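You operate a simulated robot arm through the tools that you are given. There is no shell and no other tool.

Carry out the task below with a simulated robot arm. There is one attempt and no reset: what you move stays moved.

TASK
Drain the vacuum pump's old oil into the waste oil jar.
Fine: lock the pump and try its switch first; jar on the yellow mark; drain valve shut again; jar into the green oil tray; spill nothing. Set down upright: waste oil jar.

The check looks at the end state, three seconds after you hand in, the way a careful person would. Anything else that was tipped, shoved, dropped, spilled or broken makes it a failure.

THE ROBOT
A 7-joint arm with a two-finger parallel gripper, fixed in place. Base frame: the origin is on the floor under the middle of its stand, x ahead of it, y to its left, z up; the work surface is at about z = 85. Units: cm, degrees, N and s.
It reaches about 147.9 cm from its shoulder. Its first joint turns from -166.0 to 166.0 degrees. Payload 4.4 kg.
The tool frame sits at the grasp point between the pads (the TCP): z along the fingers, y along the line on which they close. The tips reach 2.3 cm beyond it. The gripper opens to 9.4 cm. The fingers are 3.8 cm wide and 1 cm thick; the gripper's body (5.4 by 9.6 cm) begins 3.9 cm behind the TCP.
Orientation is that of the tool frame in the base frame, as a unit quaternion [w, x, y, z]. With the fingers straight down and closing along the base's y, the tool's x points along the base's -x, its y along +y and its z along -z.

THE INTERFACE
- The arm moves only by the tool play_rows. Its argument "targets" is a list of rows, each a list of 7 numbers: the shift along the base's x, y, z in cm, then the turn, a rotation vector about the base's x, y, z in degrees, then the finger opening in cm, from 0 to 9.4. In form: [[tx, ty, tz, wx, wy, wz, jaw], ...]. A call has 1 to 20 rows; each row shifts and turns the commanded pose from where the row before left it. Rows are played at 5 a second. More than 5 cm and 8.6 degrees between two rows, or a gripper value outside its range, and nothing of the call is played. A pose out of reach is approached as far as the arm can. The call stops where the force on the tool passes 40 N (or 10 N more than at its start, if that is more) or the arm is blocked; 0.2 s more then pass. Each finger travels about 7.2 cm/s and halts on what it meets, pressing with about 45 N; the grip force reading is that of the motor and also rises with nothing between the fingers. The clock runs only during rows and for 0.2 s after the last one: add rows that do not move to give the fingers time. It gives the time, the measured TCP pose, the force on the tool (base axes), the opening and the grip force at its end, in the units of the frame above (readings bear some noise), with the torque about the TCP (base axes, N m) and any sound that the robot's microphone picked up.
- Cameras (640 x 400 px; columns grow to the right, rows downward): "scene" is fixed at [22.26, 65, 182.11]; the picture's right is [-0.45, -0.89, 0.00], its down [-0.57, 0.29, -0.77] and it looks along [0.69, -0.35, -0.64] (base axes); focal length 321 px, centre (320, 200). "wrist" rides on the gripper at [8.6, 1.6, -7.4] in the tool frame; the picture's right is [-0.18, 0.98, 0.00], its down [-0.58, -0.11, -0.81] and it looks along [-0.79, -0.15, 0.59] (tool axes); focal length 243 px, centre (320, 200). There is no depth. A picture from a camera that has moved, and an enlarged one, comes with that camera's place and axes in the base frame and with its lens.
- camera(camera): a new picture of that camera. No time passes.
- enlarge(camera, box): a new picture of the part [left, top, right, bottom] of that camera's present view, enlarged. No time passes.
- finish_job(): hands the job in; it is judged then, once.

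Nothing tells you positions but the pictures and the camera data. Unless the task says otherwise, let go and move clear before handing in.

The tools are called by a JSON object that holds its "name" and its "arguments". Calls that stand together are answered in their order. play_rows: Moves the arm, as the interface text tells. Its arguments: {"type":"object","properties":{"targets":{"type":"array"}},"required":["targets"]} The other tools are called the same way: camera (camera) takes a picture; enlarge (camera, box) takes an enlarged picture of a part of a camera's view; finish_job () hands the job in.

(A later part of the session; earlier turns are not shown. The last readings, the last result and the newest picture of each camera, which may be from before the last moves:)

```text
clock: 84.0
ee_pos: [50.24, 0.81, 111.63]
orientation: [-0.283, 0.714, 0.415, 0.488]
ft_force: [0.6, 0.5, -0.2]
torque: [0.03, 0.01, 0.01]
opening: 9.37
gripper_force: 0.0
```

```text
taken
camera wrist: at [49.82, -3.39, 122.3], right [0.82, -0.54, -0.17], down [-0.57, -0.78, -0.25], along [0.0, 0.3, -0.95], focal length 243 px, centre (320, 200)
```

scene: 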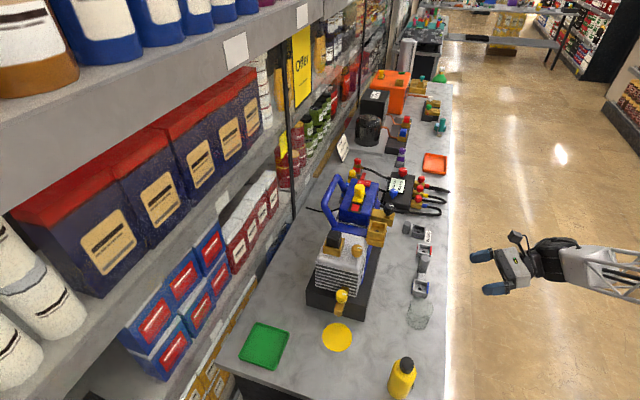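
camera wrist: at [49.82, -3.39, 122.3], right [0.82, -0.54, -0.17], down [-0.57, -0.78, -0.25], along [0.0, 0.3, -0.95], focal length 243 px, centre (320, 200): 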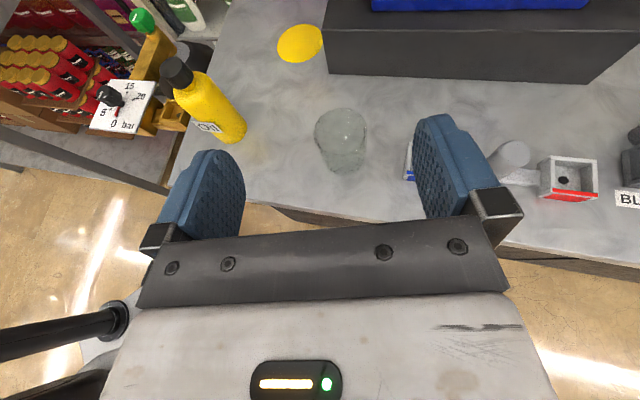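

Now the gripper is flipped at heading +60° without hitting limits. I'll do a dry run near the mark (above obstacles) to check the arm's clearance from bottle and pump.

{"name": "play_rows", "arguments": {"targets": [[1.25, 3.98, 0, 0, 0, 0, 9.4], [1.25, 3.98, 0, 0, 0, 0, 9.4], [1.25, 3.98, 0, 0, 0, 0, 9.4], [1.25, 3.98, 0, 0, 0, 0, 9.4], [1.25, 3.98, 0, 0, 0, 0, 9.4], [1.25, 3.98, 0, 0, 0, 0, 9.4], [1.25, 3.98, -1, 0, 0, 0, 9.4], [0, 0, -2, 0, 0, 0, 9.4], [0, 0, -2, 0, 0, 0, 9.4], [0, 0, 0, 0, 0, 0, 9.4]]}}

{"name": "camera", "arguments": {"camera": "scene"}}

{"name": "camera", "arguments": {"camera": "wrist"}}

```text
clock: 86.2
ee_pos: [59.04, 28.76, 106.53]
orientation: [-0.284, 0.714, 0.415, 0.488]
ft_force: [0.6, 0.8, 0.7]
torque: [-0.03, -0.01, -0.02]
opening: 9.39
gripper_force: 0.1
```

```text
taken
```

scene: 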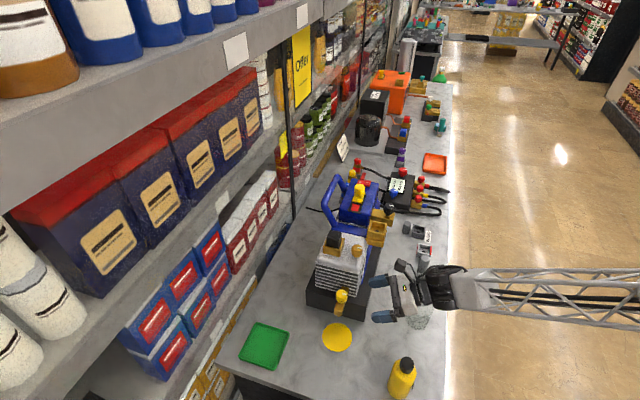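

```text
taken
camera wrist: at [58.52, 24.46, 117.26], right [0.82, -0.54, -0.17], down [-0.57, -0.78, -0.25], along [0.0, 0.3, -0.95], focal length 243 px, centre (320, 200)
```

wrist: 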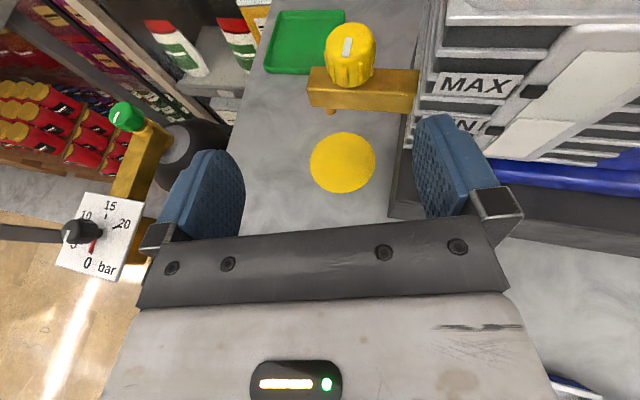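

The forearm stays well clear of the bottle with this heading, and I get a clear view of the drain valve (pointer across the body = shut). I'll go back for the jar.

{"name": "play_rows", "arguments": {"targets": [[0, 0, 2, 0, 0, 0, 9.4], [0, 0, 2, 0, 0, 0, 9.4], [-1.25, -3.98, 0, 0, 0, 0, 9.4], [-1.25, -3.98, 0, 0, 0, 0, 9.4], [-1.25, -3.98, 0, 0, 0, 0, 9.4], [-1.25, -3.98, 0, 0, 0, 0, 9.4], [-1.25, -3.98, 0, 0, 0, 0, 9.4], [-1.25, -3.98, 0, 0, 0, 0, 9.4], [-1.25, -3.98, 0, 0, 0, 0, 9.4], [0, 0, -4, 0, 0, 0, 9.4], [0, 0, -4, 0, 0, 0, 9.4], [0, 0, 0, 0, 0, 0, 9.4]]}}

{"name": "enlarge", "arguments": {"camera": "wrist", "box": [240, 40, 440, 200]}}

{"name": "enlarge", "arguments": {"camera": "scene", "box": [390, 280, 450, 340]}}

```text
clock: 88.8
ee_pos: [50.26, 0.83, 102.51]
orientation: [-0.284, 0.713, 0.415, 0.488]
ft_force: [-0.7, 0.9, -0.2]
torque: [0.01, -0.01, 0.0]
opening: 9.38
gripper_force: 0.1
```

```text
2.50 times, centred on (340, 120) of wrist
camera zoom: at [49.83, -3.36, 113.21], right [0.82, -0.54, -0.17], down [-0.57, -0.78, -0.25], along [0.0, 0.3, -0.95], focal length 606 px, centre (270, 400)
```

zoom: 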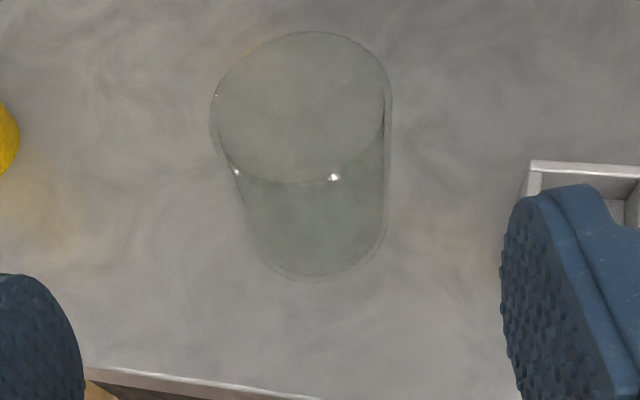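

```text
6.67 times, centred on (420, 310) of scene
camera zoom: at [22.26, 65.0, 182.11], right [-0.45, -0.89, 0.0], down [-0.57, 0.29, -0.77], along [0.69, -0.35, -0.64], focal length 2142 px, centre (-347, -533)
```

zoom: 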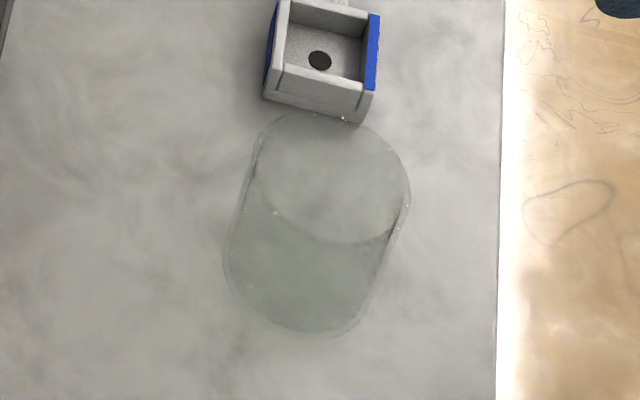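

{"name": "play_rows", "arguments": {"targets": [[0.25, 0.17, -2.4, 0, 0, 0, 9.4], [0.25, 0.17, -2.4, 0, 0, 0, 9.4], [0.25, 0.17, -2.4, 0, 0, 0, 9.4], [0.92, 1.62, -0.72, 0, 0, 0, 9.4], [0.92, 1.62, -0.72, 0, 0, 0, 9.4], [0.92, 1.62, -0.72, 0, 0, 0, 9.4], [0.92, 1.62, -0.72, 0, 0, 0, 9.4], [0, 0, 0, 0, 0, 0, 9.4]]}}

{"name": "camera", "arguments": {"camera": "wrist"}}

{"name": "enlarge", "arguments": {"camera": "scene", "box": [380, 250, 500, 360]}}

```text
clock: 90.7
ee_pos: [54.77, 7.7, 92.51]
orientation: [-0.284, 0.713, 0.416, 0.487]
ft_force: [0.4, 0.0, 0.1]
torque: [0.0, 0.0, 0.03]
opening: 9.38
gripper_force: 0.1
```

```text
taken
camera wrist: at [54.31, 3.47, 103.15], right [0.82, -0.54, -0.17], down [-0.57, -0.78, -0.25], along [0.0, 0.3, -0.95], focal length 243 px, centre (320, 200)
```

wrist: 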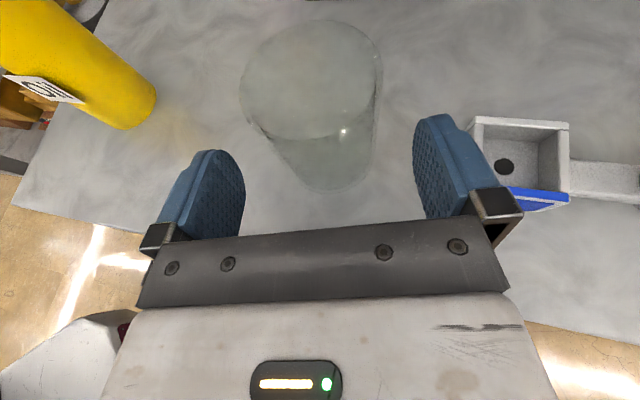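

```text
3.64 times, centred on (440, 305) of scene
camera zoom: at [22.26, 65.0, 182.11], right [-0.45, -0.89, 0.0], down [-0.57, 0.29, -0.77], along [0.69, -0.35, -0.64], focal length 1168 px, centre (-116, -182)
```

zoom: 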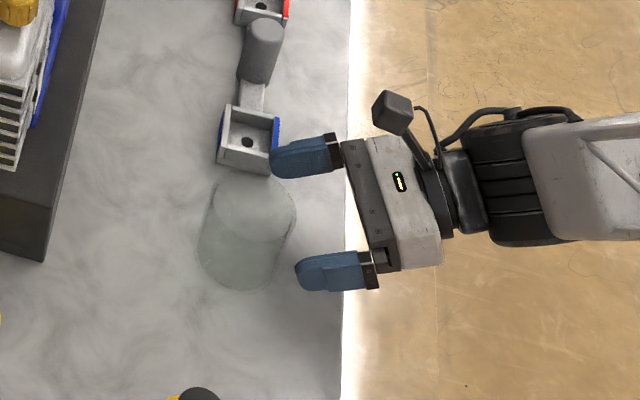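

{"name": "play_rows", "arguments": {"targets": [[0.6, 1.1, -0.5, 0, 0, 0, 9.4], [0.6, 1.1, -0.5, 0, 0, 0, 9.4], [0.61, 1.11, -0.5, 0, 0, 0, 9.4], [0, 0, 0, 0, 0, 0, 9.4]]}}

{"name": "camera", "arguments": {"camera": "wrist"}}

```text
clock: 91.7
ee_pos: [56.58, 11.05, 90.98]
orientation: [-0.285, 0.714, 0.416, 0.487]
ft_force: [1.3, -0.3, 1.1]
torque: [0.0, 0.0, -0.01]
opening: 9.42
gripper_force: 0.1
```

```text
taken
camera wrist: at [56.1, 6.77, 101.74], right [0.82, -0.54, -0.17], down [-0.57, -0.78, -0.25], along [0.0, 0.3, -0.95], focal length 243 px, centre (320, 200)
```

wrist: 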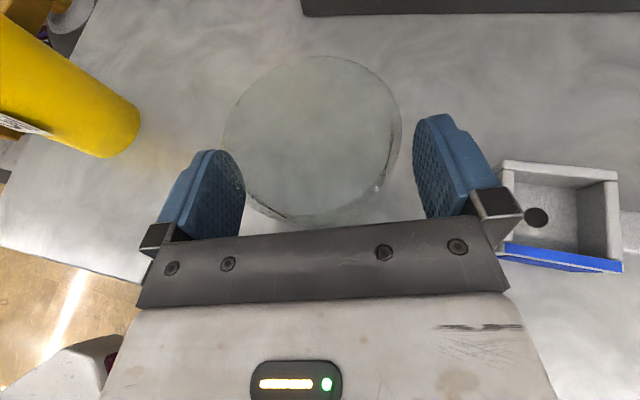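

{"name": "play_rows", "arguments": {"targets": [[0, 0, 0, 0, 0, 0, 8.0], [0, 0, 0, 0, 0, 0, 7.0], [0, 0, 0, 0, 0, 0, 6.0], [0, 0, 0, 0, 0, 0, 6.0], [0, 0, 0, 0, 0, 0, 6.0]]}}

{"name": "play_rows", "arguments": {"targets": [[0, 0, 0.5, 0, 0, 0, 6.0], [0, 0, 1, 0, 0, 0, 6.0], [0, 0, 2, 0, 0, 0, 6.0], [0, 0, 3, 0, 0, 0, 6.0], [0, 0, 4, 0, 0, 0, 6.0], [0, 0, 3, 0, 0, 0, 6.0], [0, 0, 0, 0, 0, 0, 6.0]]}}

{"name": "camera", "arguments": {"camera": "wrist"}}

{"name": "camera", "arguments": {"camera": "scene"}}

```text
clock: 92.8
ee_pos: [56.52, 10.98, 91.06]
orientation: [-0.284, 0.714, 0.416, 0.487]
ft_force: [-0.1, 0.5, -0.4]
torque: [-0.01, -0.01, -0.03]
opening: 7.1
gripper_force: 45.2
```

```text
clock: 94.5
ee_pos: [56.56, 10.97, 104.5]
orientation: [-0.284, 0.714, 0.416, 0.487]
ft_force: [0.1, -0.3, -2.0]
torque: [-0.02, 0.0, 0.04]
opening: 7.1
gripper_force: 44.4
```

```text
taken
camera wrist: at [55.96, 6.78, 115.14], right [0.82, -0.54, -0.17], down [-0.57, -0.78, -0.25], along [0.0, 0.3, -0.95], focal length 243 px, centre (320, 200)
```

wrist: 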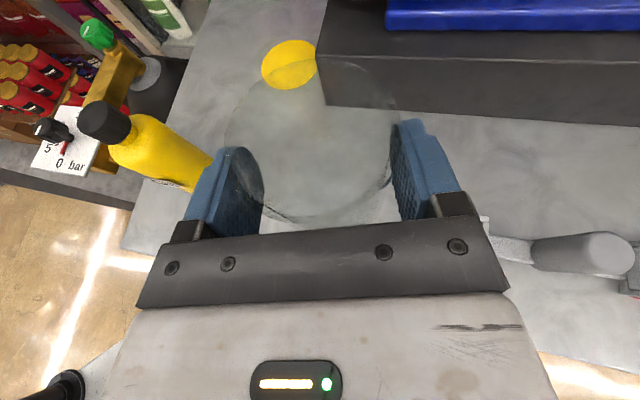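

```text
taken
```

scene: 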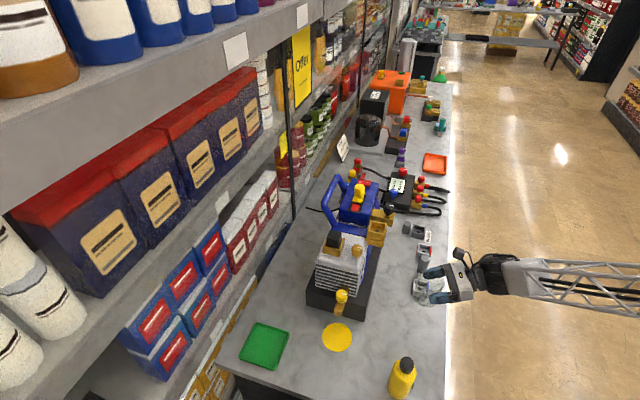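

The jar is gripped at its full 7.1 cm diameter. I'll carry it to beside the mark and descend in front of it, short of the spout.

{"name": "play_rows", "arguments": {"targets": [[0.256, 3.62, 0, 0, 0, 0, 6.0], [0.256, 3.62, 0, 0, 0, 0, 6.0], [0.256, 3.62, 0, 0, 0, 0, 6.0], [0.256, 3.62, 0, 0, 0, 0, 6.0], [0.256, 3.62, 0, 0, 0, 0, 6.0], [0, 0, 0, 0, 0, 0, 6.0]]}}

{"name": "camera", "arguments": {"camera": "wrist"}}

{"name": "camera", "arguments": {"camera": "scene"}}

```text
clock: 95.8
ee_pos: [57.79, 29.21, 104.25]
orientation: [-0.285, 0.713, 0.416, 0.487]
ft_force: [-0.3, -1.1, -2.2]
torque: [0.0, 0.0, 0.0]
opening: 7.09
gripper_force: 44.7
```

```text
taken
camera wrist: at [57.33, 24.98, 114.95], right [0.82, -0.54, -0.17], down [-0.57, -0.78, -0.25], along [0.0, 0.3, -0.95], focal length 243 px, centre (320, 200)
```

wrist: 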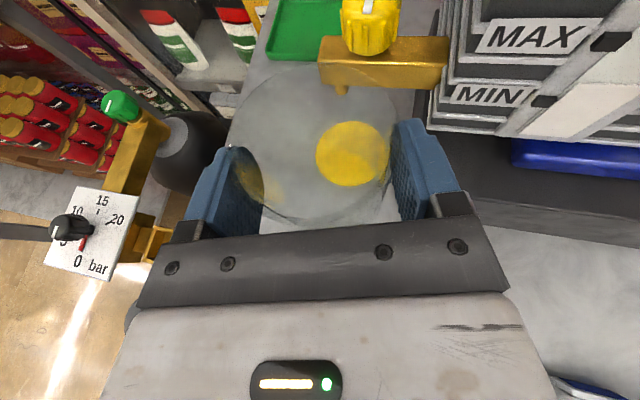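

```text
taken
```

scene: 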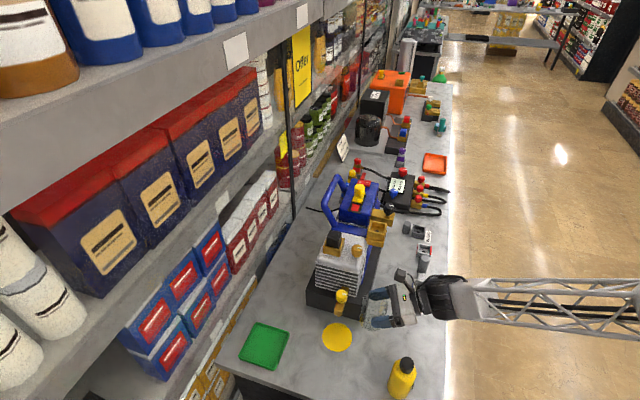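

{"name": "play_rows", "arguments": {"targets": [[0, 0, -3, 0, 0, 0, 6.0], [0, 0, -3, 0, 0, 0, 6.0], [0, 0, -3, 0, 0, 0, 6.0], [0, 0, -2.5, 0, 0, 0, 6.0], [0, 0, -0.8, 0, 0, 0, 6.0], [0, 0, 0, 0, 0, 0, 6.0]]}}

{"name": "camera", "arguments": {"camera": "wrist"}}

{"name": "enlarge", "arguments": {"camera": "scene", "box": [300, 250, 480, 390]}}

```text
clock: 97.2
ee_pos: [57.85, 29.48, 92.25]
orientation: [-0.284, 0.714, 0.415, 0.487]
ft_force: [0.1, -0.3, -1.7]
torque: [0.0, 0.0, -0.03]
opening: 6.95
gripper_force: 45.2
```

```text
taken
camera wrist: at [57.36, 25.08, 102.93], right [0.82, -0.54, -0.17], down [-0.57, -0.78, -0.25], along [0.0, 0.3, -0.95], focal length 243 px, centre (320, 200)
```

wrist: 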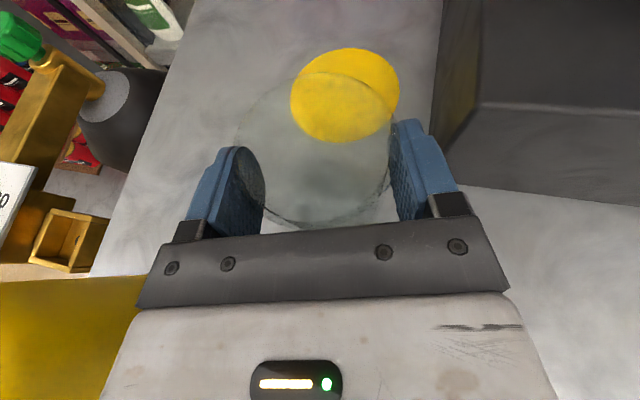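

```text
2.86 times, centred on (390, 320) of scene
camera zoom: at [22.26, 65.0, 182.11], right [-0.45, -0.89, 0.0], down [-0.57, 0.29, -0.77], along [0.69, -0.35, -0.64], focal length 918 px, centre (120, -143)
```

zoom: 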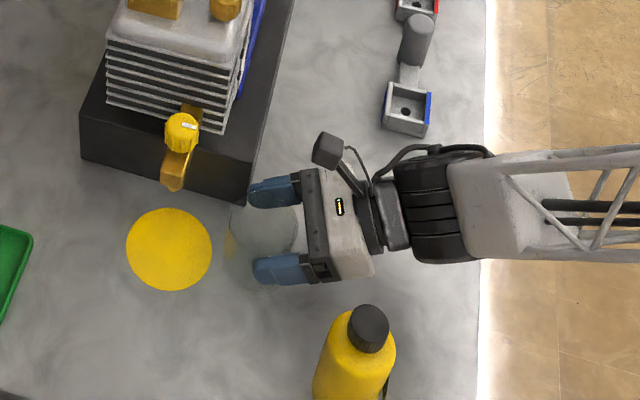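

{"name": "enlarge", "arguments": {"camera": "wrist", "box": [180, 30, 460, 240]}}

{"name": "enlarge", "arguments": {"camera": "scene", "box": [340, 290, 430, 360]}}

```text
1.90 times, centred on (320, 135) of wrist
camera zoom: at [57.36, 25.08, 102.93], right [0.82, -0.54, -0.17], down [-0.57, -0.78, -0.25], along [0.0, 0.3, -0.95], focal length 462 px, centre (320, 324)
```

zoom: 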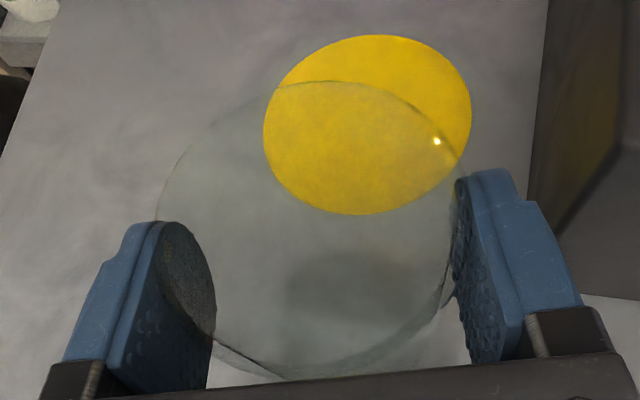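

```text
5.71 times, centred on (385, 325) of scene
camera zoom: at [22.26, 65.0, 182.11], right [-0.45, -0.89, 0.0], down [-0.57, 0.29, -0.77], along [0.69, -0.35, -0.64], focal length 1836 px, centre (-51, -514)
```

zoom: 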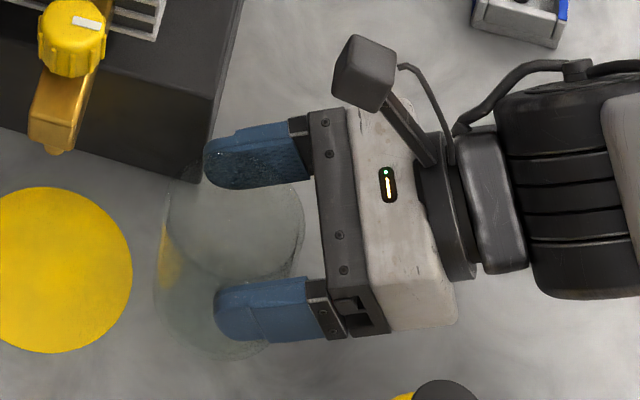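

The jar has crept down about 1 cm in the grip (it seems gripped on facet corners and is turning toward its flats). It is right above the bench here, so I'll lower it to touch and let the grip settle.

{"name": "play_rows", "arguments": {"targets": [[0, 0, -0.2, 0, 0, 0, 6.0], [0, 0, 0, 0, 0, 0, 6.0], [0, 0, 0, 0, 0, 0, 6.0], [0, 0, 0, 0, 0, 0, 6.0], [0, 0, 0, 0, 0, 0, 6.0]]}}

{"name": "enlarge", "arguments": {"camera": "wrist", "box": [180, 30, 460, 240]}}

```text
clock: 98.5
ee_pos: [57.9, 29.21, 92.06]
orientation: [-0.284, 0.713, 0.416, 0.487]
ft_force: [-0.8, -1.1, -1.6]
torque: [-0.03, 0.03, 0.0]
opening: 6.63
gripper_force: 45.2
```

```text
1.90 times, centred on (320, 135) of wrist
camera zoom: at [57.38, 24.98, 102.77], right [0.82, -0.54, -0.17], down [-0.57, -0.78, -0.25], along [0.0, 0.3, -0.95], focal length 462 px, centre (320, 324)
```

zoom: 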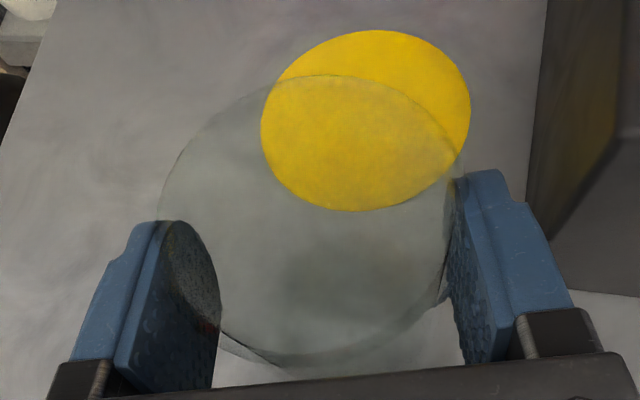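

The jar has snapped onto its flats (6.63 cm), which is the stable grip. I'll lower it to the bench here and regrip lower.

{"name": "play_rows", "arguments": {"targets": [[0, 0, -0.15, 0, 0, 0, 6.0], [0, 0, -0.15, 0, 0, 0, 6.0], [0, 0, 0, 0, 0, 0, 6.0]]}}

```text
clock: 99.2
ee_pos: [57.84, 29.32, 91.81]
orientation: [-0.284, 0.712, 0.416, 0.489]
ft_force: [-3.3, 5.4, 28.5]
torque: [0.38, 0.13, 0.18]
opening: 6.64
gripper_force: 44.6
```

{"name": "play_rows", "arguments": {"targets": [[0, 0, 0.2, 0, 0, 0, 6.0], [0, 0, 0, 0, 0, 0, 7.2], [0, 0, 0, 0, 0, 0, 8.0], [0, 0, 0, 0, 0, 0, 8.0]]}}

{"name": "enlarge", "arguments": {"camera": "wrist", "box": [180, 30, 460, 240]}}

{"name": "enlarge", "arguments": {"camera": "scene", "box": [340, 290, 430, 360]}}

```text
clock: 100.2
ee_pos: [57.75, 29.23, 91.89]
orientation: [-0.284, 0.714, 0.416, 0.486]
ft_force: [0.5, -0.1, 0.3]
torque: [-0.01, -0.03, 0.02]
opening: 7.99
gripper_force: 0.1
```

```text
1.90 times, centred on (320, 135) of wrist
camera zoom: at [57.38, 24.94, 102.58], right [0.82, -0.54, -0.17], down [-0.57, -0.78, -0.25], along [0.0, 0.3, -0.95], focal length 462 px, centre (320, 324)
```

zoom: 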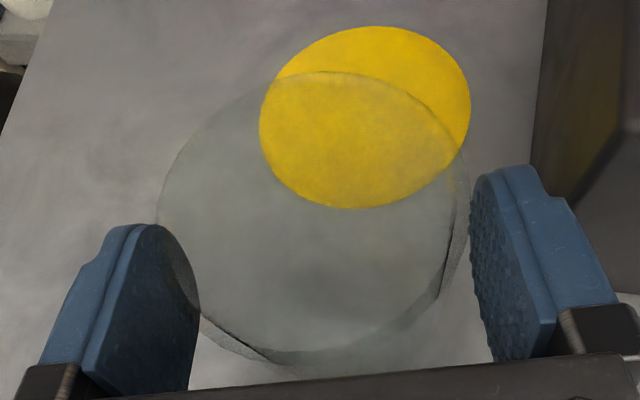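

```text
5.71 times, centred on (385, 325) of scene
camera zoom: at [22.26, 65.0, 182.11], right [-0.45, -0.89, 0.0], down [-0.57, 0.29, -0.77], along [0.69, -0.35, -0.64], focal length 1836 px, centre (-51, -514)
```

zoom: 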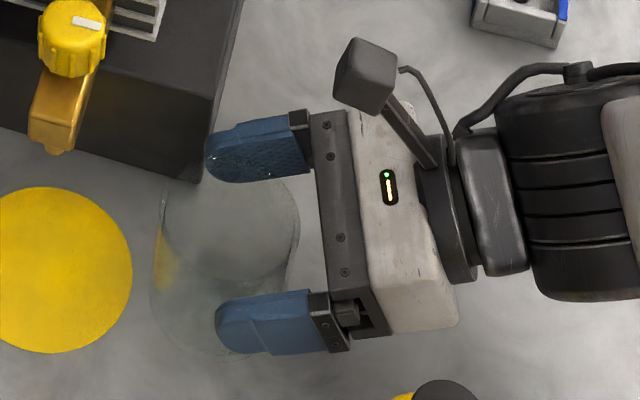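

{"name": "play_rows", "arguments": {"targets": [[0, 0, -0.45, 0, 0, 0, 8.0], [0, 0, -0.4, 0, 0, 0, 8.0], [0, 0, 0, 0, 0, 0, 7.0], [0, 0, 0, 0, 0, 0, 6.0], [0, 0, 0, 0, 0, 0, 6.0], [0, 0, 0, 0, 0, 0, 6.0], [0, 0, 0, 0, 0, 0, 6.0]]}}

{"name": "camera", "arguments": {"camera": "wrist"}}

```text
clock: 101.8
ee_pos: [57.79, 29.22, 91.08]
orientation: [-0.285, 0.713, 0.416, 0.487]
ft_force: [0.7, -0.1, 0.9]
torque: [-0.02, -0.11, 0.02]
opening: 6.64
gripper_force: 45.0
```

```text
taken
camera wrist: at [57.38, 24.94, 101.78], right [0.82, -0.54, -0.17], down [-0.57, -0.78, -0.25], along [0.0, 0.3, -0.95], focal length 243 px, centre (320, 200)
```

wrist: 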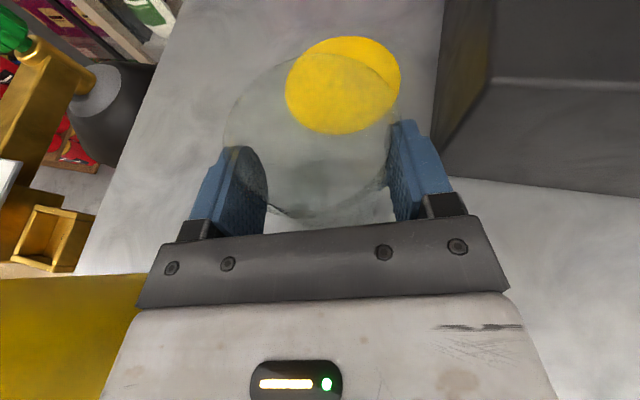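

Gripped on the flats. I'll lift slightly and slide in under the spout, checking part-way.

{"name": "play_rows", "arguments": {"targets": [[0, 0, 0.6, 0, 0, 0, 6.0], [1.14, 1.44, 0, 0, 0, 0, 6.0], [1.14, 1.44, 0, 0, 0, 0, 6.0], [1.14, 1.44, 0, 0, 0, 0, 6.0], [0, 0, 0, 0, 0, 0, 6.0]]}}

{"name": "camera", "arguments": {"camera": "wrist"}}

{"name": "enlarge", "arguments": {"camera": "scene", "box": [300, 260, 440, 370]}}

```text
clock: 103.0
ee_pos: [61.18, 33.51, 91.65]
orientation: [-0.283, 0.714, 0.415, 0.487]
ft_force: [0.7, -0.3, -1.7]
torque: [-0.05, 0.05, 0.01]
opening: 6.61
gripper_force: 44.9
```

```text
taken
camera wrist: at [60.7, 29.36, 102.37], right [0.82, -0.54, -0.17], down [-0.57, -0.78, -0.25], along [0.0, 0.3, -0.95], focal length 243 px, centre (320, 200)
```

wrist: 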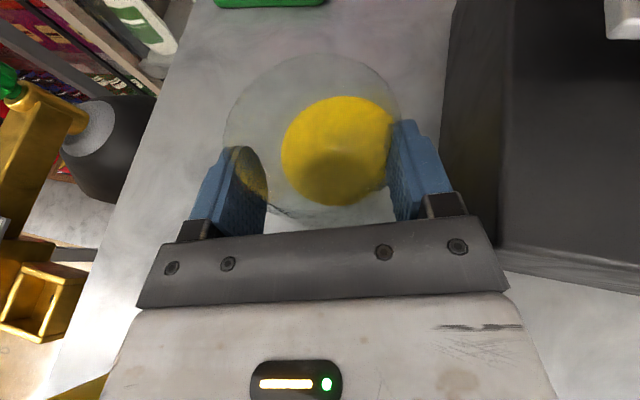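

```text
3.64 times, centred on (370, 315) of scene
camera zoom: at [22.26, 65.0, 182.11], right [-0.45, -0.89, 0.0], down [-0.57, 0.29, -0.77], along [0.69, -0.35, -0.64], focal length 1168 px, centre (138, -218)
```

zoom: 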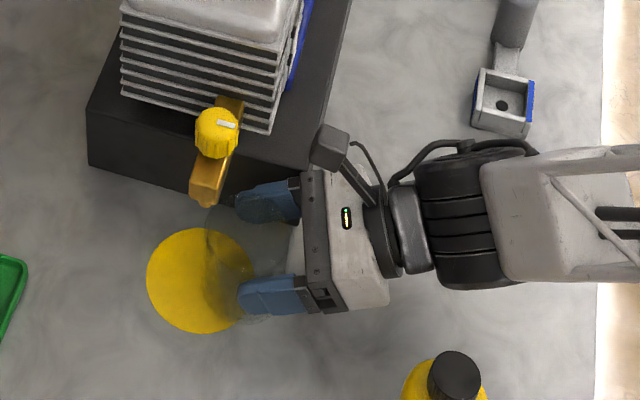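

{"name": "play_rows", "arguments": {"targets": [[0.8, 1.0, 0, 0, 0, 0, 6.0], [0.75, 0.95, 0, 0, 0, 0, 6.0], [0.75, 0.95, 0, 0, 0, 0, 6.0], [0, 0, 0, 0, 0, 0, 6.0]]}}

{"name": "camera", "arguments": {"camera": "wrist"}}

{"name": "enlarge", "arguments": {"camera": "scene", "box": [290, 260, 430, 370]}}

```text
clock: 104.0
ee_pos: [63.42, 36.44, 91.55]
orientation: [-0.284, 0.714, 0.416, 0.487]
ft_force: [-0.3, -0.5, -1.9]
torque: [-0.02, 0.04, -0.02]
opening: 6.65
gripper_force: 45.1
```

```text
taken
camera wrist: at [63.0, 32.2, 102.28], right [0.82, -0.54, -0.17], down [-0.57, -0.78, -0.25], along [0.0, 0.3, -0.95], focal length 243 px, centre (320, 200)
```

wrist: 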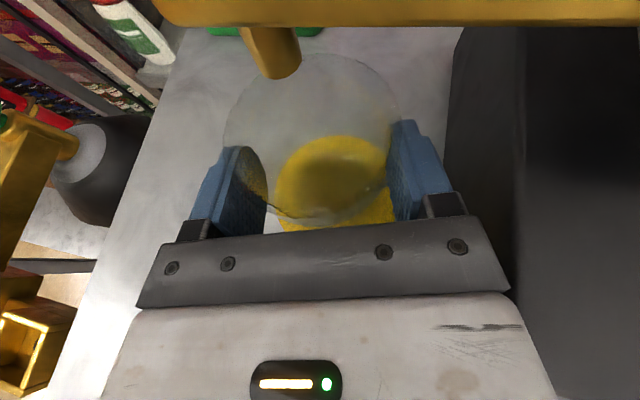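

```text
3.64 times, centred on (360, 315) of scene
camera zoom: at [22.26, 65.0, 182.11], right [-0.45, -0.89, 0.0], down [-0.57, 0.29, -0.77], along [0.69, -0.35, -0.64], focal length 1168 px, centre (174, -218)
```

zoom: 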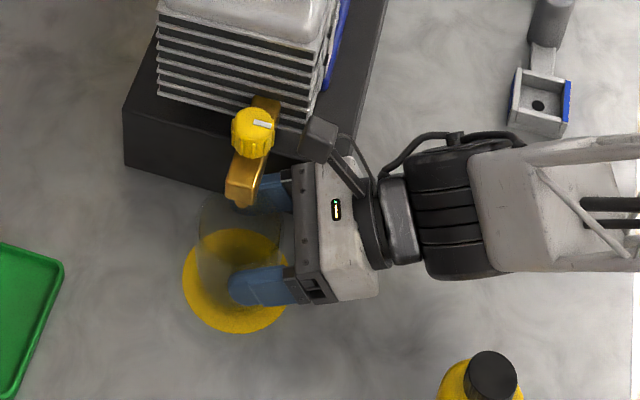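

{"name": "enlarge", "arguments": {"camera": "wrist", "box": [180, 20, 460, 240]}}

{"name": "enlarge", "arguments": {"camera": "scene", "box": [320, 290, 390, 360]}}

```text
1.82 times, centred on (320, 130) of wrist
camera zoom: at [63.0, 32.2, 102.28], right [0.82, -0.54, -0.17], down [-0.57, -0.78, -0.25], along [0.0, 0.3, -0.95], focal length 441 px, centre (320, 327)
```

zoom: 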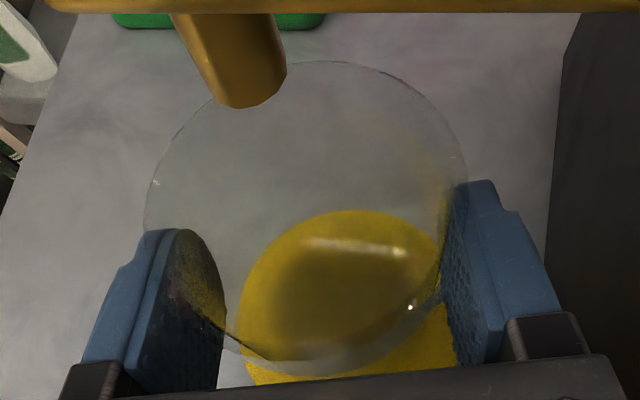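

```text
5.71 times, centred on (355, 325) of scene
camera zoom: at [22.26, 65.0, 182.11], right [-0.45, -0.89, 0.0], down [-0.57, 0.29, -0.77], along [0.69, -0.35, -0.64], focal length 1836 px, centre (120, -514)
```

zoom: 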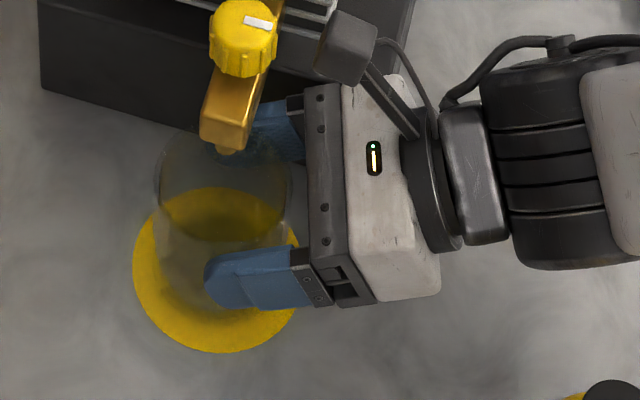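

The jar is concentric with the mark and under the nozzle. I'll set it down and release.

{"name": "play_rows", "arguments": {"targets": [[0, 0, -0.3, 0, 0, 0, 6.0], [0, 0, -0.2, 0, 0, 0, 6.0], [0, 0, -0.1, 0, 0, 0, 6.0], [0, 0, 0, 0, 0, 0, 6.0]]}}

```text
clock: 105.0
ee_pos: [63.58, 36.46, 91.12]
orientation: [-0.285, 0.713, 0.417, 0.487]
ft_force: [0.3, -1.4, 6.3]
torque: [-0.07, 0.15, 0.06]
opening: 6.61
gripper_force: 45.1
```

{"name": "play_rows", "arguments": {"targets": [[0, 0, 0, 0, 0, 0, 7.2], [0, 0, 0, 0, 0, 0, 8.2], [0, 0, 0, 0, 0, 0, 8.2], [-0.49, -0.87, 0, 0, 0, 0, 8.2], [-0.49, -0.87, 0, 0, 0, 0, 8.2], [-0.49, -0.87, 0, 0, 0, 0, 8.2], [-1.0, -1.25, 0, 0, 0, 0, 8.0], [-1.0, -1.25, 0, 0, 0, 0, 8.0], [-1.0, -1.25, 0, 0, 0, 0, 8.0], [-1.0, -1.25, 0, 0, 0, 0, 8.0], [-0.6, -0.8, 0, 0, 0, 0, 8.0], [0, 0, 0, 0, 0, 0, 8.0]]}}

{"name": "camera", "arguments": {"camera": "wrist"}}

{"name": "enlarge", "arguments": {"camera": "scene", "box": [290, 260, 430, 370]}}

```text
clock: 107.7
ee_pos: [57.42, 27.94, 91.07]
orientation: [-0.284, 0.714, 0.416, 0.487]
ft_force: [-0.5, 0.6, -0.1]
torque: [0.03, 0.0, -0.02]
opening: 8.0
gripper_force: 0.1
```

```text
taken
camera wrist: at [56.99, 23.75, 101.77], right [0.82, -0.54, -0.17], down [-0.57, -0.78, -0.25], along [0.0, 0.3, -0.95], focal length 243 px, centre (320, 200)
```

wrist: 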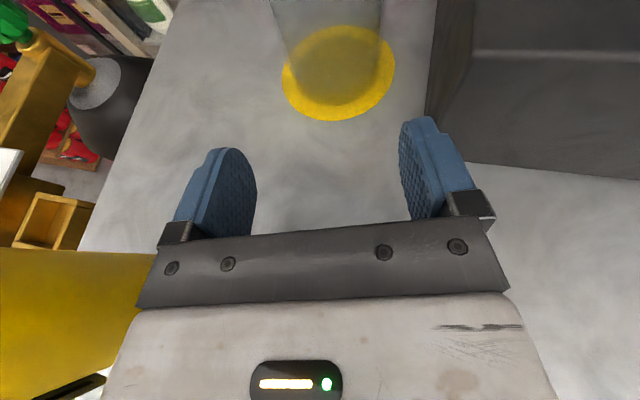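

```text
3.64 times, centred on (360, 315) of scene
camera zoom: at [22.26, 65.0, 182.11], right [-0.45, -0.89, 0.0], down [-0.57, 0.29, -0.77], along [0.69, -0.35, -0.64], focal length 1168 px, centre (174, -218)
```

zoom: 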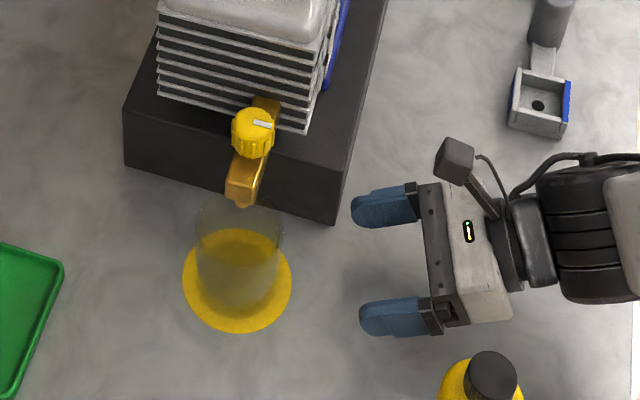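

The jar stands centered on the mark. Now I'll rise and unroll the gripper back toward a fingers-down pose for the valve knob.

{"name": "play_rows", "arguments": {"targets": [[0, 0, 4, 0, 0, 0, 8.0], [0, 0, 4, 0, 0, 0, 8.0], [0, 0, 4, 0, 0, 0, 8.0], [0, 0, 4, 0, 0, 0, 8.0], [0, 0, 4, 0, 0, 0, 8.0], [0, 0, 4, 0, 0, 0, 8.0], [0, 0, 4, 0, 0, 0, 8.0], [0, 0, 0, 0, 0, 0, 8.0]]}}

{"name": "play_rows", "arguments": {"targets": [[0, 0, 0, 3.6, 6.34, -2.83, 8.0], [0, 0, 0, 3.6, 6.34, -2.83, 8.0], [0, 0, 0, 3.6, 6.34, -2.83, 8.0], [0, 0, 0, 3.6, 6.34, -2.83, 8.0], [0, 0, 0, 3.6, 6.34, -2.83, 8.0], [0, 0, 0, 3.6, 6.34, -2.83, 8.0], [0, 0, 0, 3.6, 6.34, -2.83, 8.0], [0, 0, 0, 3.6, 6.34, -2.83, 8.0], [0, 0, 0, 3.6, 6.34, -2.83, 8.0], [0, 0, 0, 3.6, 6.34, -2.83, 8.0], [0, 0, 0, 3.6, 6.34, -2.83, 8.0], [0, 0, 0, 3.6, 6.34, -2.83, 8.0], [0, 0, 0, 3.6, 6.34, -2.83, 8.0], [0, 0, 0, 3.6, 6.34, -2.83, 8.0], [0, 0, 0, 3.6, 6.34, -2.83, 8.0], [0, 0, 0, 3.6, 6.34, -2.83, 8.0], [0, 0, 0, 3.6, 6.34, -2.83, 8.0], [0, 0, 0, 3.6, 6.34, -2.83, 8.0], [0, 0, 0, 0, 0, 0, 8.0]]}}

{"name": "camera", "arguments": {"camera": "scene"}}

```text
clock: 109.5
ee_pos: [57.46, 28.0, 119.0]
orientation: [-0.284, 0.714, 0.415, 0.487]
ft_force: [0.8, 0.1, 0.2]
torque: [0.03, 0.03, 0.05]
opening: 7.98
gripper_force: 0.0
```

```text
clock: 113.5
ee_pos: [57.44, 27.96, 119.03]
orientation: [-0.556, 0.63, -0.532, -0.105]
ft_force: [-0.4, -0.6, 0.3]
torque: [0.0, 0.0, 0.01]
opening: 8.01
gripper_force: 0.2
```

```text
taken
```

scene: 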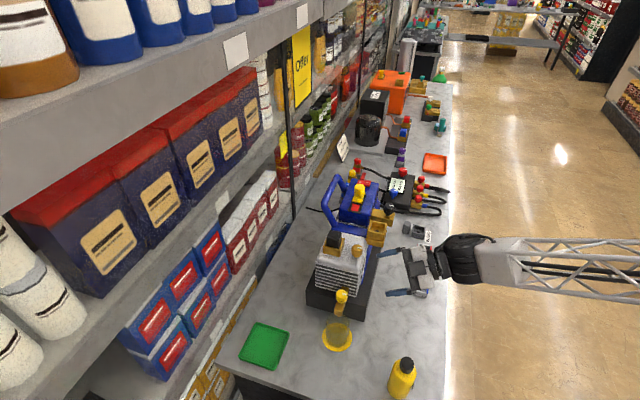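

{"name": "play_rows", "arguments": {"targets": [[0, 0, 0, 3.6, 6.34, -2.83, 8.0], [0, 0, 0, 3.6, 6.34, -2.83, 8.0], [0, 0, 0, 3.6, 6.34, -2.83, 8.0], [0, 0, 0, 3.6, 6.34, -2.83, 8.0], [0, 0, 0, 3.6, 6.34, -2.83, 8.0], [0.5, 0.5, 0, -6.66, 3.76, 0, 8.0], [0.5, 0.5, 0, -6.66, 3.76, 0, 8.0], [0.5, 0.5, 0, -6.66, 3.76, 0, 8.0], [0.5, 0.5, 0, -6.66, 3.76, 0, 8.0], [0.5, 0.5, 0, -6.66, 3.76, 0, 8.0], [0.5, 0.5, 0, -6.66, 3.76, 0, 8.0], [0.5, 0.5, 0, -6.66, 3.76, 0, 8.0], [0.5, 0.5, 0, -6.66, 3.76, 0, 8.0], [0.5, 0.5, 0, -6.66, 3.76, 0, 8.0], [0, 0, 0, 0, 0, 0, 8.0]]}}

{"name": "camera", "arguments": {"camera": "scene"}}

{"name": "camera", "arguments": {"camera": "wrist"}}

```text
clock: 116.7
ee_pos: [60.55, 30.97, 116.03]
orientation: [0.146, -0.497, 0.851, 0.086]
ft_force: [0.0, 0.5, -0.4]
torque: [-0.01, 0.0, 0.0]
opening: 7.99
gripper_force: 0.0
out of reach, approached as far as the arm can: row 12, 13, 14
```

```text
taken
```

scene: 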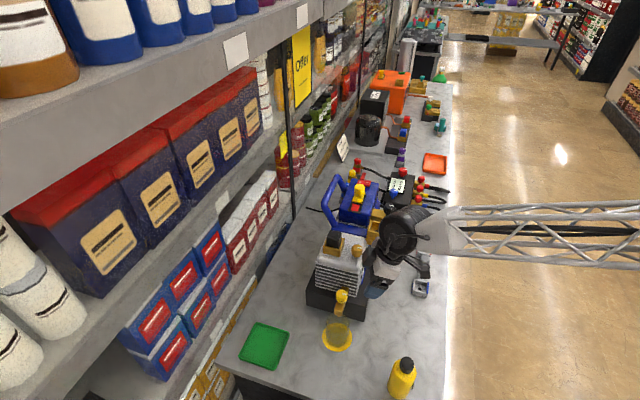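

```text
taken
camera wrist: at [53.95, 22.38, 120.07], right [-0.77, 0.63, 0.06], down [0.23, 0.19, 0.95], along [0.59, 0.75, -0.29], focal length 243 px, centre (320, 200)
```

wrist: 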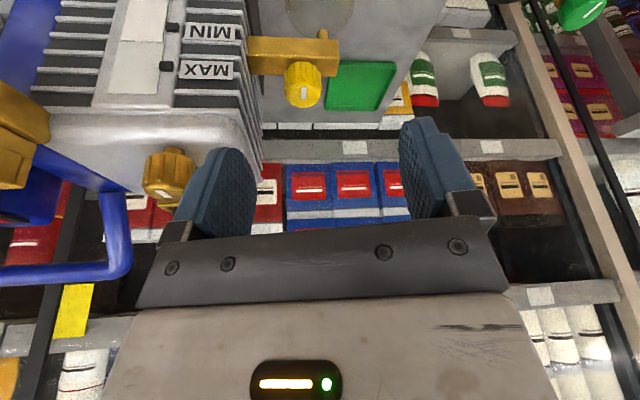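

{"name": "play_rows", "arguments": {"targets": [[0, 0.3, 0.5, 0, 0, -7.5, 8.0], [0, 0.3, 0.5, 0, 0, -7.5, 8.0], [0, 0.3, 0.5, 0, 0, -7.5, 8.0], [0, 0.3, 0.5, 0, 0, -7.5, 8.0], [0, 0.3, 0.5, 0, 0, -7.5, 8.0], [0, 0.3, 0.5, 0, 0, -7.5, 8.0], [0, 0.3, 0.5, 0, 0, -7.5, 8.0], [0, 0.3, 0.5, 0, 0, -7.5, 8.0], [0, 0, 0, 0, 6.5, 0, 8.0], [0, 0, 0, 0, 6.5, 0, 8.0], [0, 0, 0, 0, 6.5, 0, 8.0], [0, 0, 0, 0, 0, 0, 8.0]]}}

{"name": "camera", "arguments": {"camera": "scene"}}

{"name": "camera", "arguments": {"camera": "wrist"}}

```text
clock: 119.2
ee_pos: [60.63, 30.89, 115.81]
orientation: [-0.002, -0.475, 0.863, 0.169]
ft_force: [-0.5, -0.9, 0.4]
torque: [0.0, 0.0, -0.04]
opening: 7.99
gripper_force: 0.1
out of reach, approached as far as the arm can: row 1, 2, 3, 4, 5, 6, 7, 8
```

```text
taken
```

scene: 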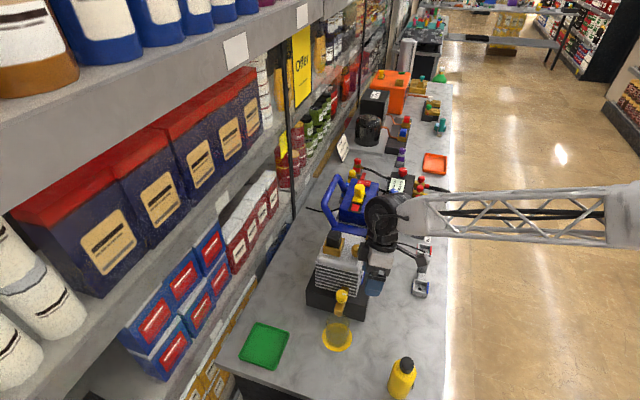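

```text
taken
camera wrist: at [55.77, 22.33, 121.95], right [-0.71, 0.63, 0.32], down [0.54, 0.19, 0.82], along [0.46, 0.75, -0.48], focal length 243 px, centre (320, 200)
```

wrist: 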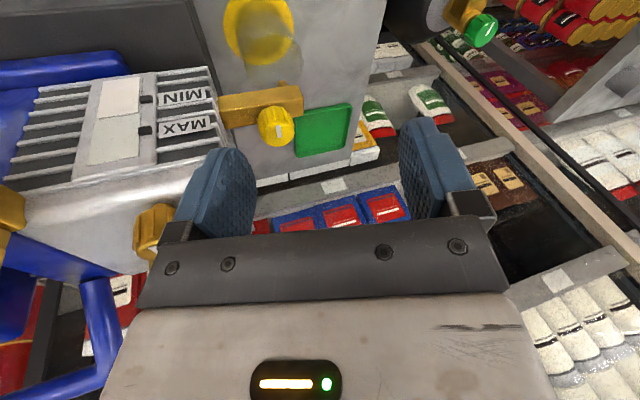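

A joint limit blocks this route to fingers-down. I'll undo the pitch, turn the heading first, and then pitch down where it worked before.

{"name": "play_rows", "arguments": {"targets": [[0, 0, 0, 0, -6.5, 0, 8.0], [0, 0, 0, 0, -6.5, 0, 8.0], [0, 0, 0, 0, -6.5, 0, 8.0], [-0.3, -0.5, 0.5, 6.53, -3.69, 0, 8.0], [-0.3, -0.5, 0.5, 6.53, -3.69, 0, 8.0], [-0.3, -0.5, 0.5, 6.53, -3.69, 0, 8.0], [-0.3, -0.5, 0.5, 6.53, -3.69, 0, 8.0], [0, 0, 0, 0, 0, 0, 8.0]]}}

{"name": "camera", "arguments": {"camera": "scene"}}

```text
clock: 121.0
ee_pos: [59.28, 28.92, 117.87]
orientation: [0.36, -0.46, 0.784, 0.212]
ft_force: [-0.4, 0.1, 0.6]
torque: [-0.02, -0.01, -0.03]
opening: 8.01
gripper_force: 0.0
```

```text
taken
```

scene: 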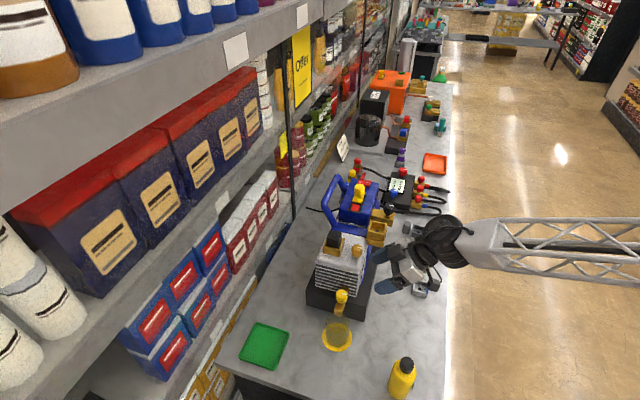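

{"name": "play_rows", "arguments": {"targets": [[-1.1, -1.7, 0.3, 0, 0, -7.6, 8.0], [-1.1, -1.7, 0.3, 0, 0, -7.6, 8.0], [-1.1, -1.7, 0.3, 0, 0, -7.6, 8.0], [-1.1, -1.7, 0.3, 0, 0, -7.6, 8.0], [-1.1, -1.7, 0.3, 0, 0, -7.6, 8.0], [-1.1, -1.7, 0.3, 0, 0, -7.6, 8.0], [-1.1, -1.7, 0.3, 0, 0, -7.6, 8.0], [-1.1, -1.7, 0.3, 0, 0, -7.6, 8.0], [0, 0, 0, 0, 0, 0, 8.0]]}}

{"name": "camera", "arguments": {"camera": "scene"}}

```text
clock: 123.0
ee_pos: [54.41, 16.91, 112.31]
orientation: [0.445, -0.038, 0.895, 0.006]
ft_force: [0.0, -0.3, -0.3]
torque: [-0.01, -0.04, 0.01]
opening: 8.0
gripper_force: 0.2
out of reach, approached as far as the arm can: row 5, 6, 7
```

```text
taken
```

scene: 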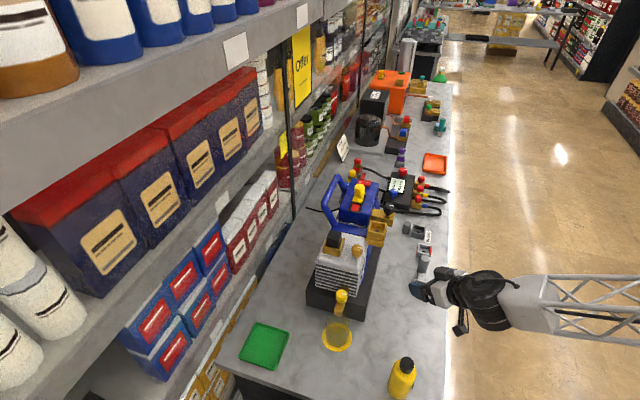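

{"name": "play_rows", "arguments": {"targets": [[-1.5, -1, 2.5, 0, 0, -1, 8.0], [-1.5, -1, 2.5, 0, 0, -1, 8.0], [-1.5, -1, 2.5, 0, 0, -1, 8.0], [0, 0, 0.5, 0, 7.5, 0, 8.0], [0, 0, 0.5, 0, 7.5, 0, 8.0], [0, 0, 0.5, 0, 7.5, 0, 8.0], [0, 0, 0.5, 0, 7.5, 0, 8.0], [0, 0, 0.5, 0, 7.5, 0, 8.0], [0, 0, 0.5, 0, 7.5, 0, 8.0], [0, 0, 0, 0, 7.5, 0, 8.0], [0, 0, 0, 0, 0, 0, 8.0]]}}

{"name": "camera", "arguments": {"camera": "scene"}}

```text
clock: 125.5
ee_pos: [49.79, 14.01, 122.88]
orientation: [0.003, -0.016, 1.0, -0.001]
ft_force: [0.1, -0.7, -0.8]
torque: [-0.04, -0.04, 0.02]
opening: 8.0
gripper_force: 0.1
```

```text
taken
```

scene: 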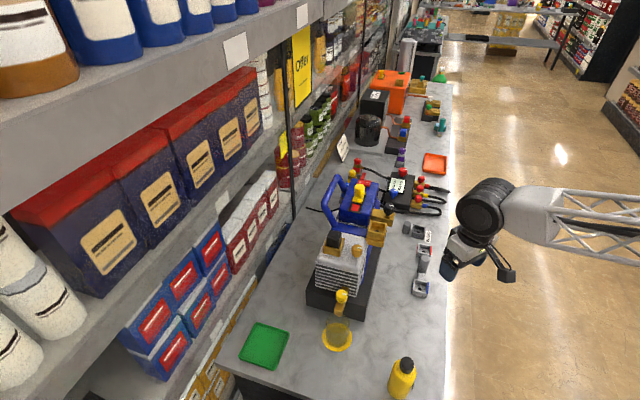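

Fingers-down at zero yaw is restored. I'll move above the drain valve knob and test the yaw range in the air before gripping.

{"name": "play_rows", "arguments": {"targets": [[2.27, 3.18, -0.3, 0, 0, -0.3, 8.0], [2.27, 3.18, -0.3, 0, 0, -0.3, 8.0], [2.27, 3.18, -0.3, 0, 0, -0.3, 8.0], [2.27, 3.18, -0.3, 0, 0, -0.3, 8.0], [2.27, 3.18, -0.3, 0, 0, -0.3, 8.0], [2.27, 3.18, -0.3, 0, 0, -0.3, 8.0], [2.27, 3.18, -0.3, 0, 0, 0, 8.0], [0, 0, 0, 0, 0, 0, 8.0]]}}

{"name": "camera", "arguments": {"camera": "wrist"}}

{"name": "camera", "arguments": {"camera": "scene"}}

```text
clock: 127.2
ee_pos: [65.49, 36.24, 121.01]
orientation: [0.002, 0.0, 1.0, 0.0]
ft_force: [0.1, -0.7, -0.6]
torque: [-0.03, 0.0, -0.05]
opening: 7.98
gripper_force: 0.1
```

```text
taken
camera wrist: at [56.89, 37.64, 128.35], right [0.18, 0.98, 0.0], down [0.58, -0.11, 0.81], along [0.8, -0.15, -0.59], focal length 243 px, centre (320, 200)
```

wrist: 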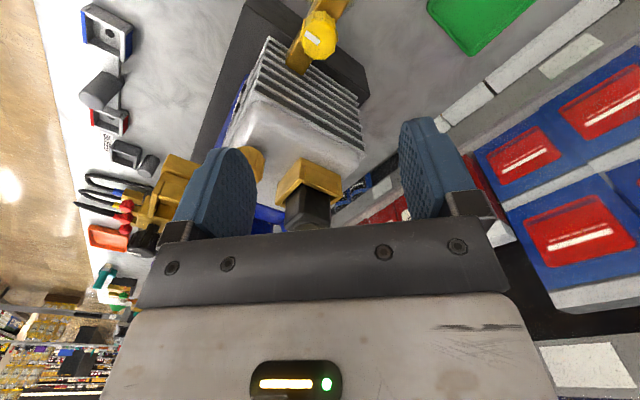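

```text
taken
```

scene: 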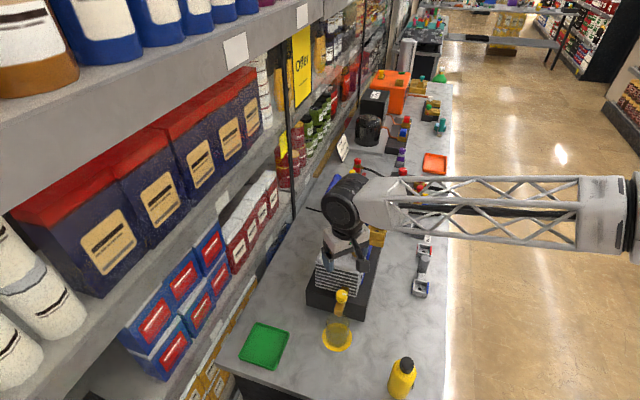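

{"name": "enlarge", "arguments": {"camera": "wrist", "box": [270, 0, 370, 80]}}

{"name": "enlarge", "arguments": {"camera": "scene", "box": [315, 270, 375, 360]}}

```text
5.00 times, centred on (320, 40) of wrist
camera zoom: at [56.89, 37.64, 128.35], right [0.18, 0.98, 0.0], down [0.58, -0.11, 0.81], along [0.8, -0.15, -0.59], focal length 1213 px, centre (320, 1000)
```

zoom: 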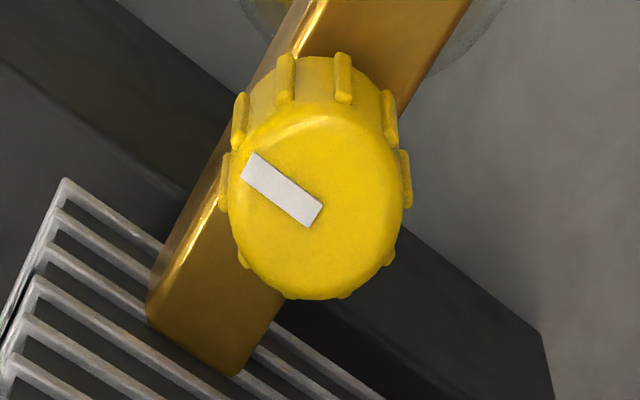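

```text
4.44 times, centred on (345, 315) of scene
camera zoom: at [22.26, 65.0, 182.11], right [-0.45, -0.89, 0.0], down [-0.57, 0.29, -0.77], along [0.69, -0.35, -0.64], focal length 1428 px, centre (209, -311)
```

zoom: 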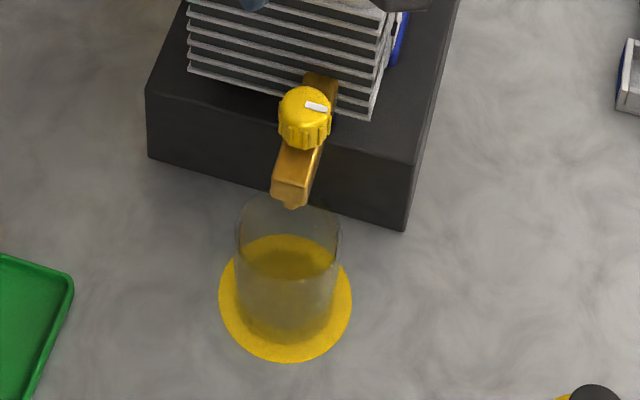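

The knob is directly below the gripper. I'll test the yaw range here in the air first.

{"name": "play_rows", "arguments": {"targets": [[0, 0, 0, 0, 0, 8, 7.0], [0, 0, 0, 0, 0, 8, 7.0], [0, 0, 0, 0, 0, 8, 7.0], [0, 0, 0, 0, 0, 8, 7.0], [0, 0, 0, 0, 0, 8, 7.0], [0, 0, 0, 0, 0, 8, 7.0], [0, 0, 0, 0, 0, 8, 7.0], [0, 0, 0, 0, 0, 8, 7.0], [0, 0, 0, 0, 0, 8, 7.0], [0, 0, 0, 0, 0, 8, 7.0], [0, 0, 0, 0, 0, 8, 7.0], [0, 0, 0, 0, 0, 0, 7.0]]}}

```text
clock: 129.8
ee_pos: [65.63, 36.22, 120.77]
orientation: [0.002, -0.695, 0.719, 0.001]
ft_force: [0.0, -0.1, 0.0]
torque: [-0.01, 0.02, 0.0]
opening: 6.99
gripper_force: 0.1
```

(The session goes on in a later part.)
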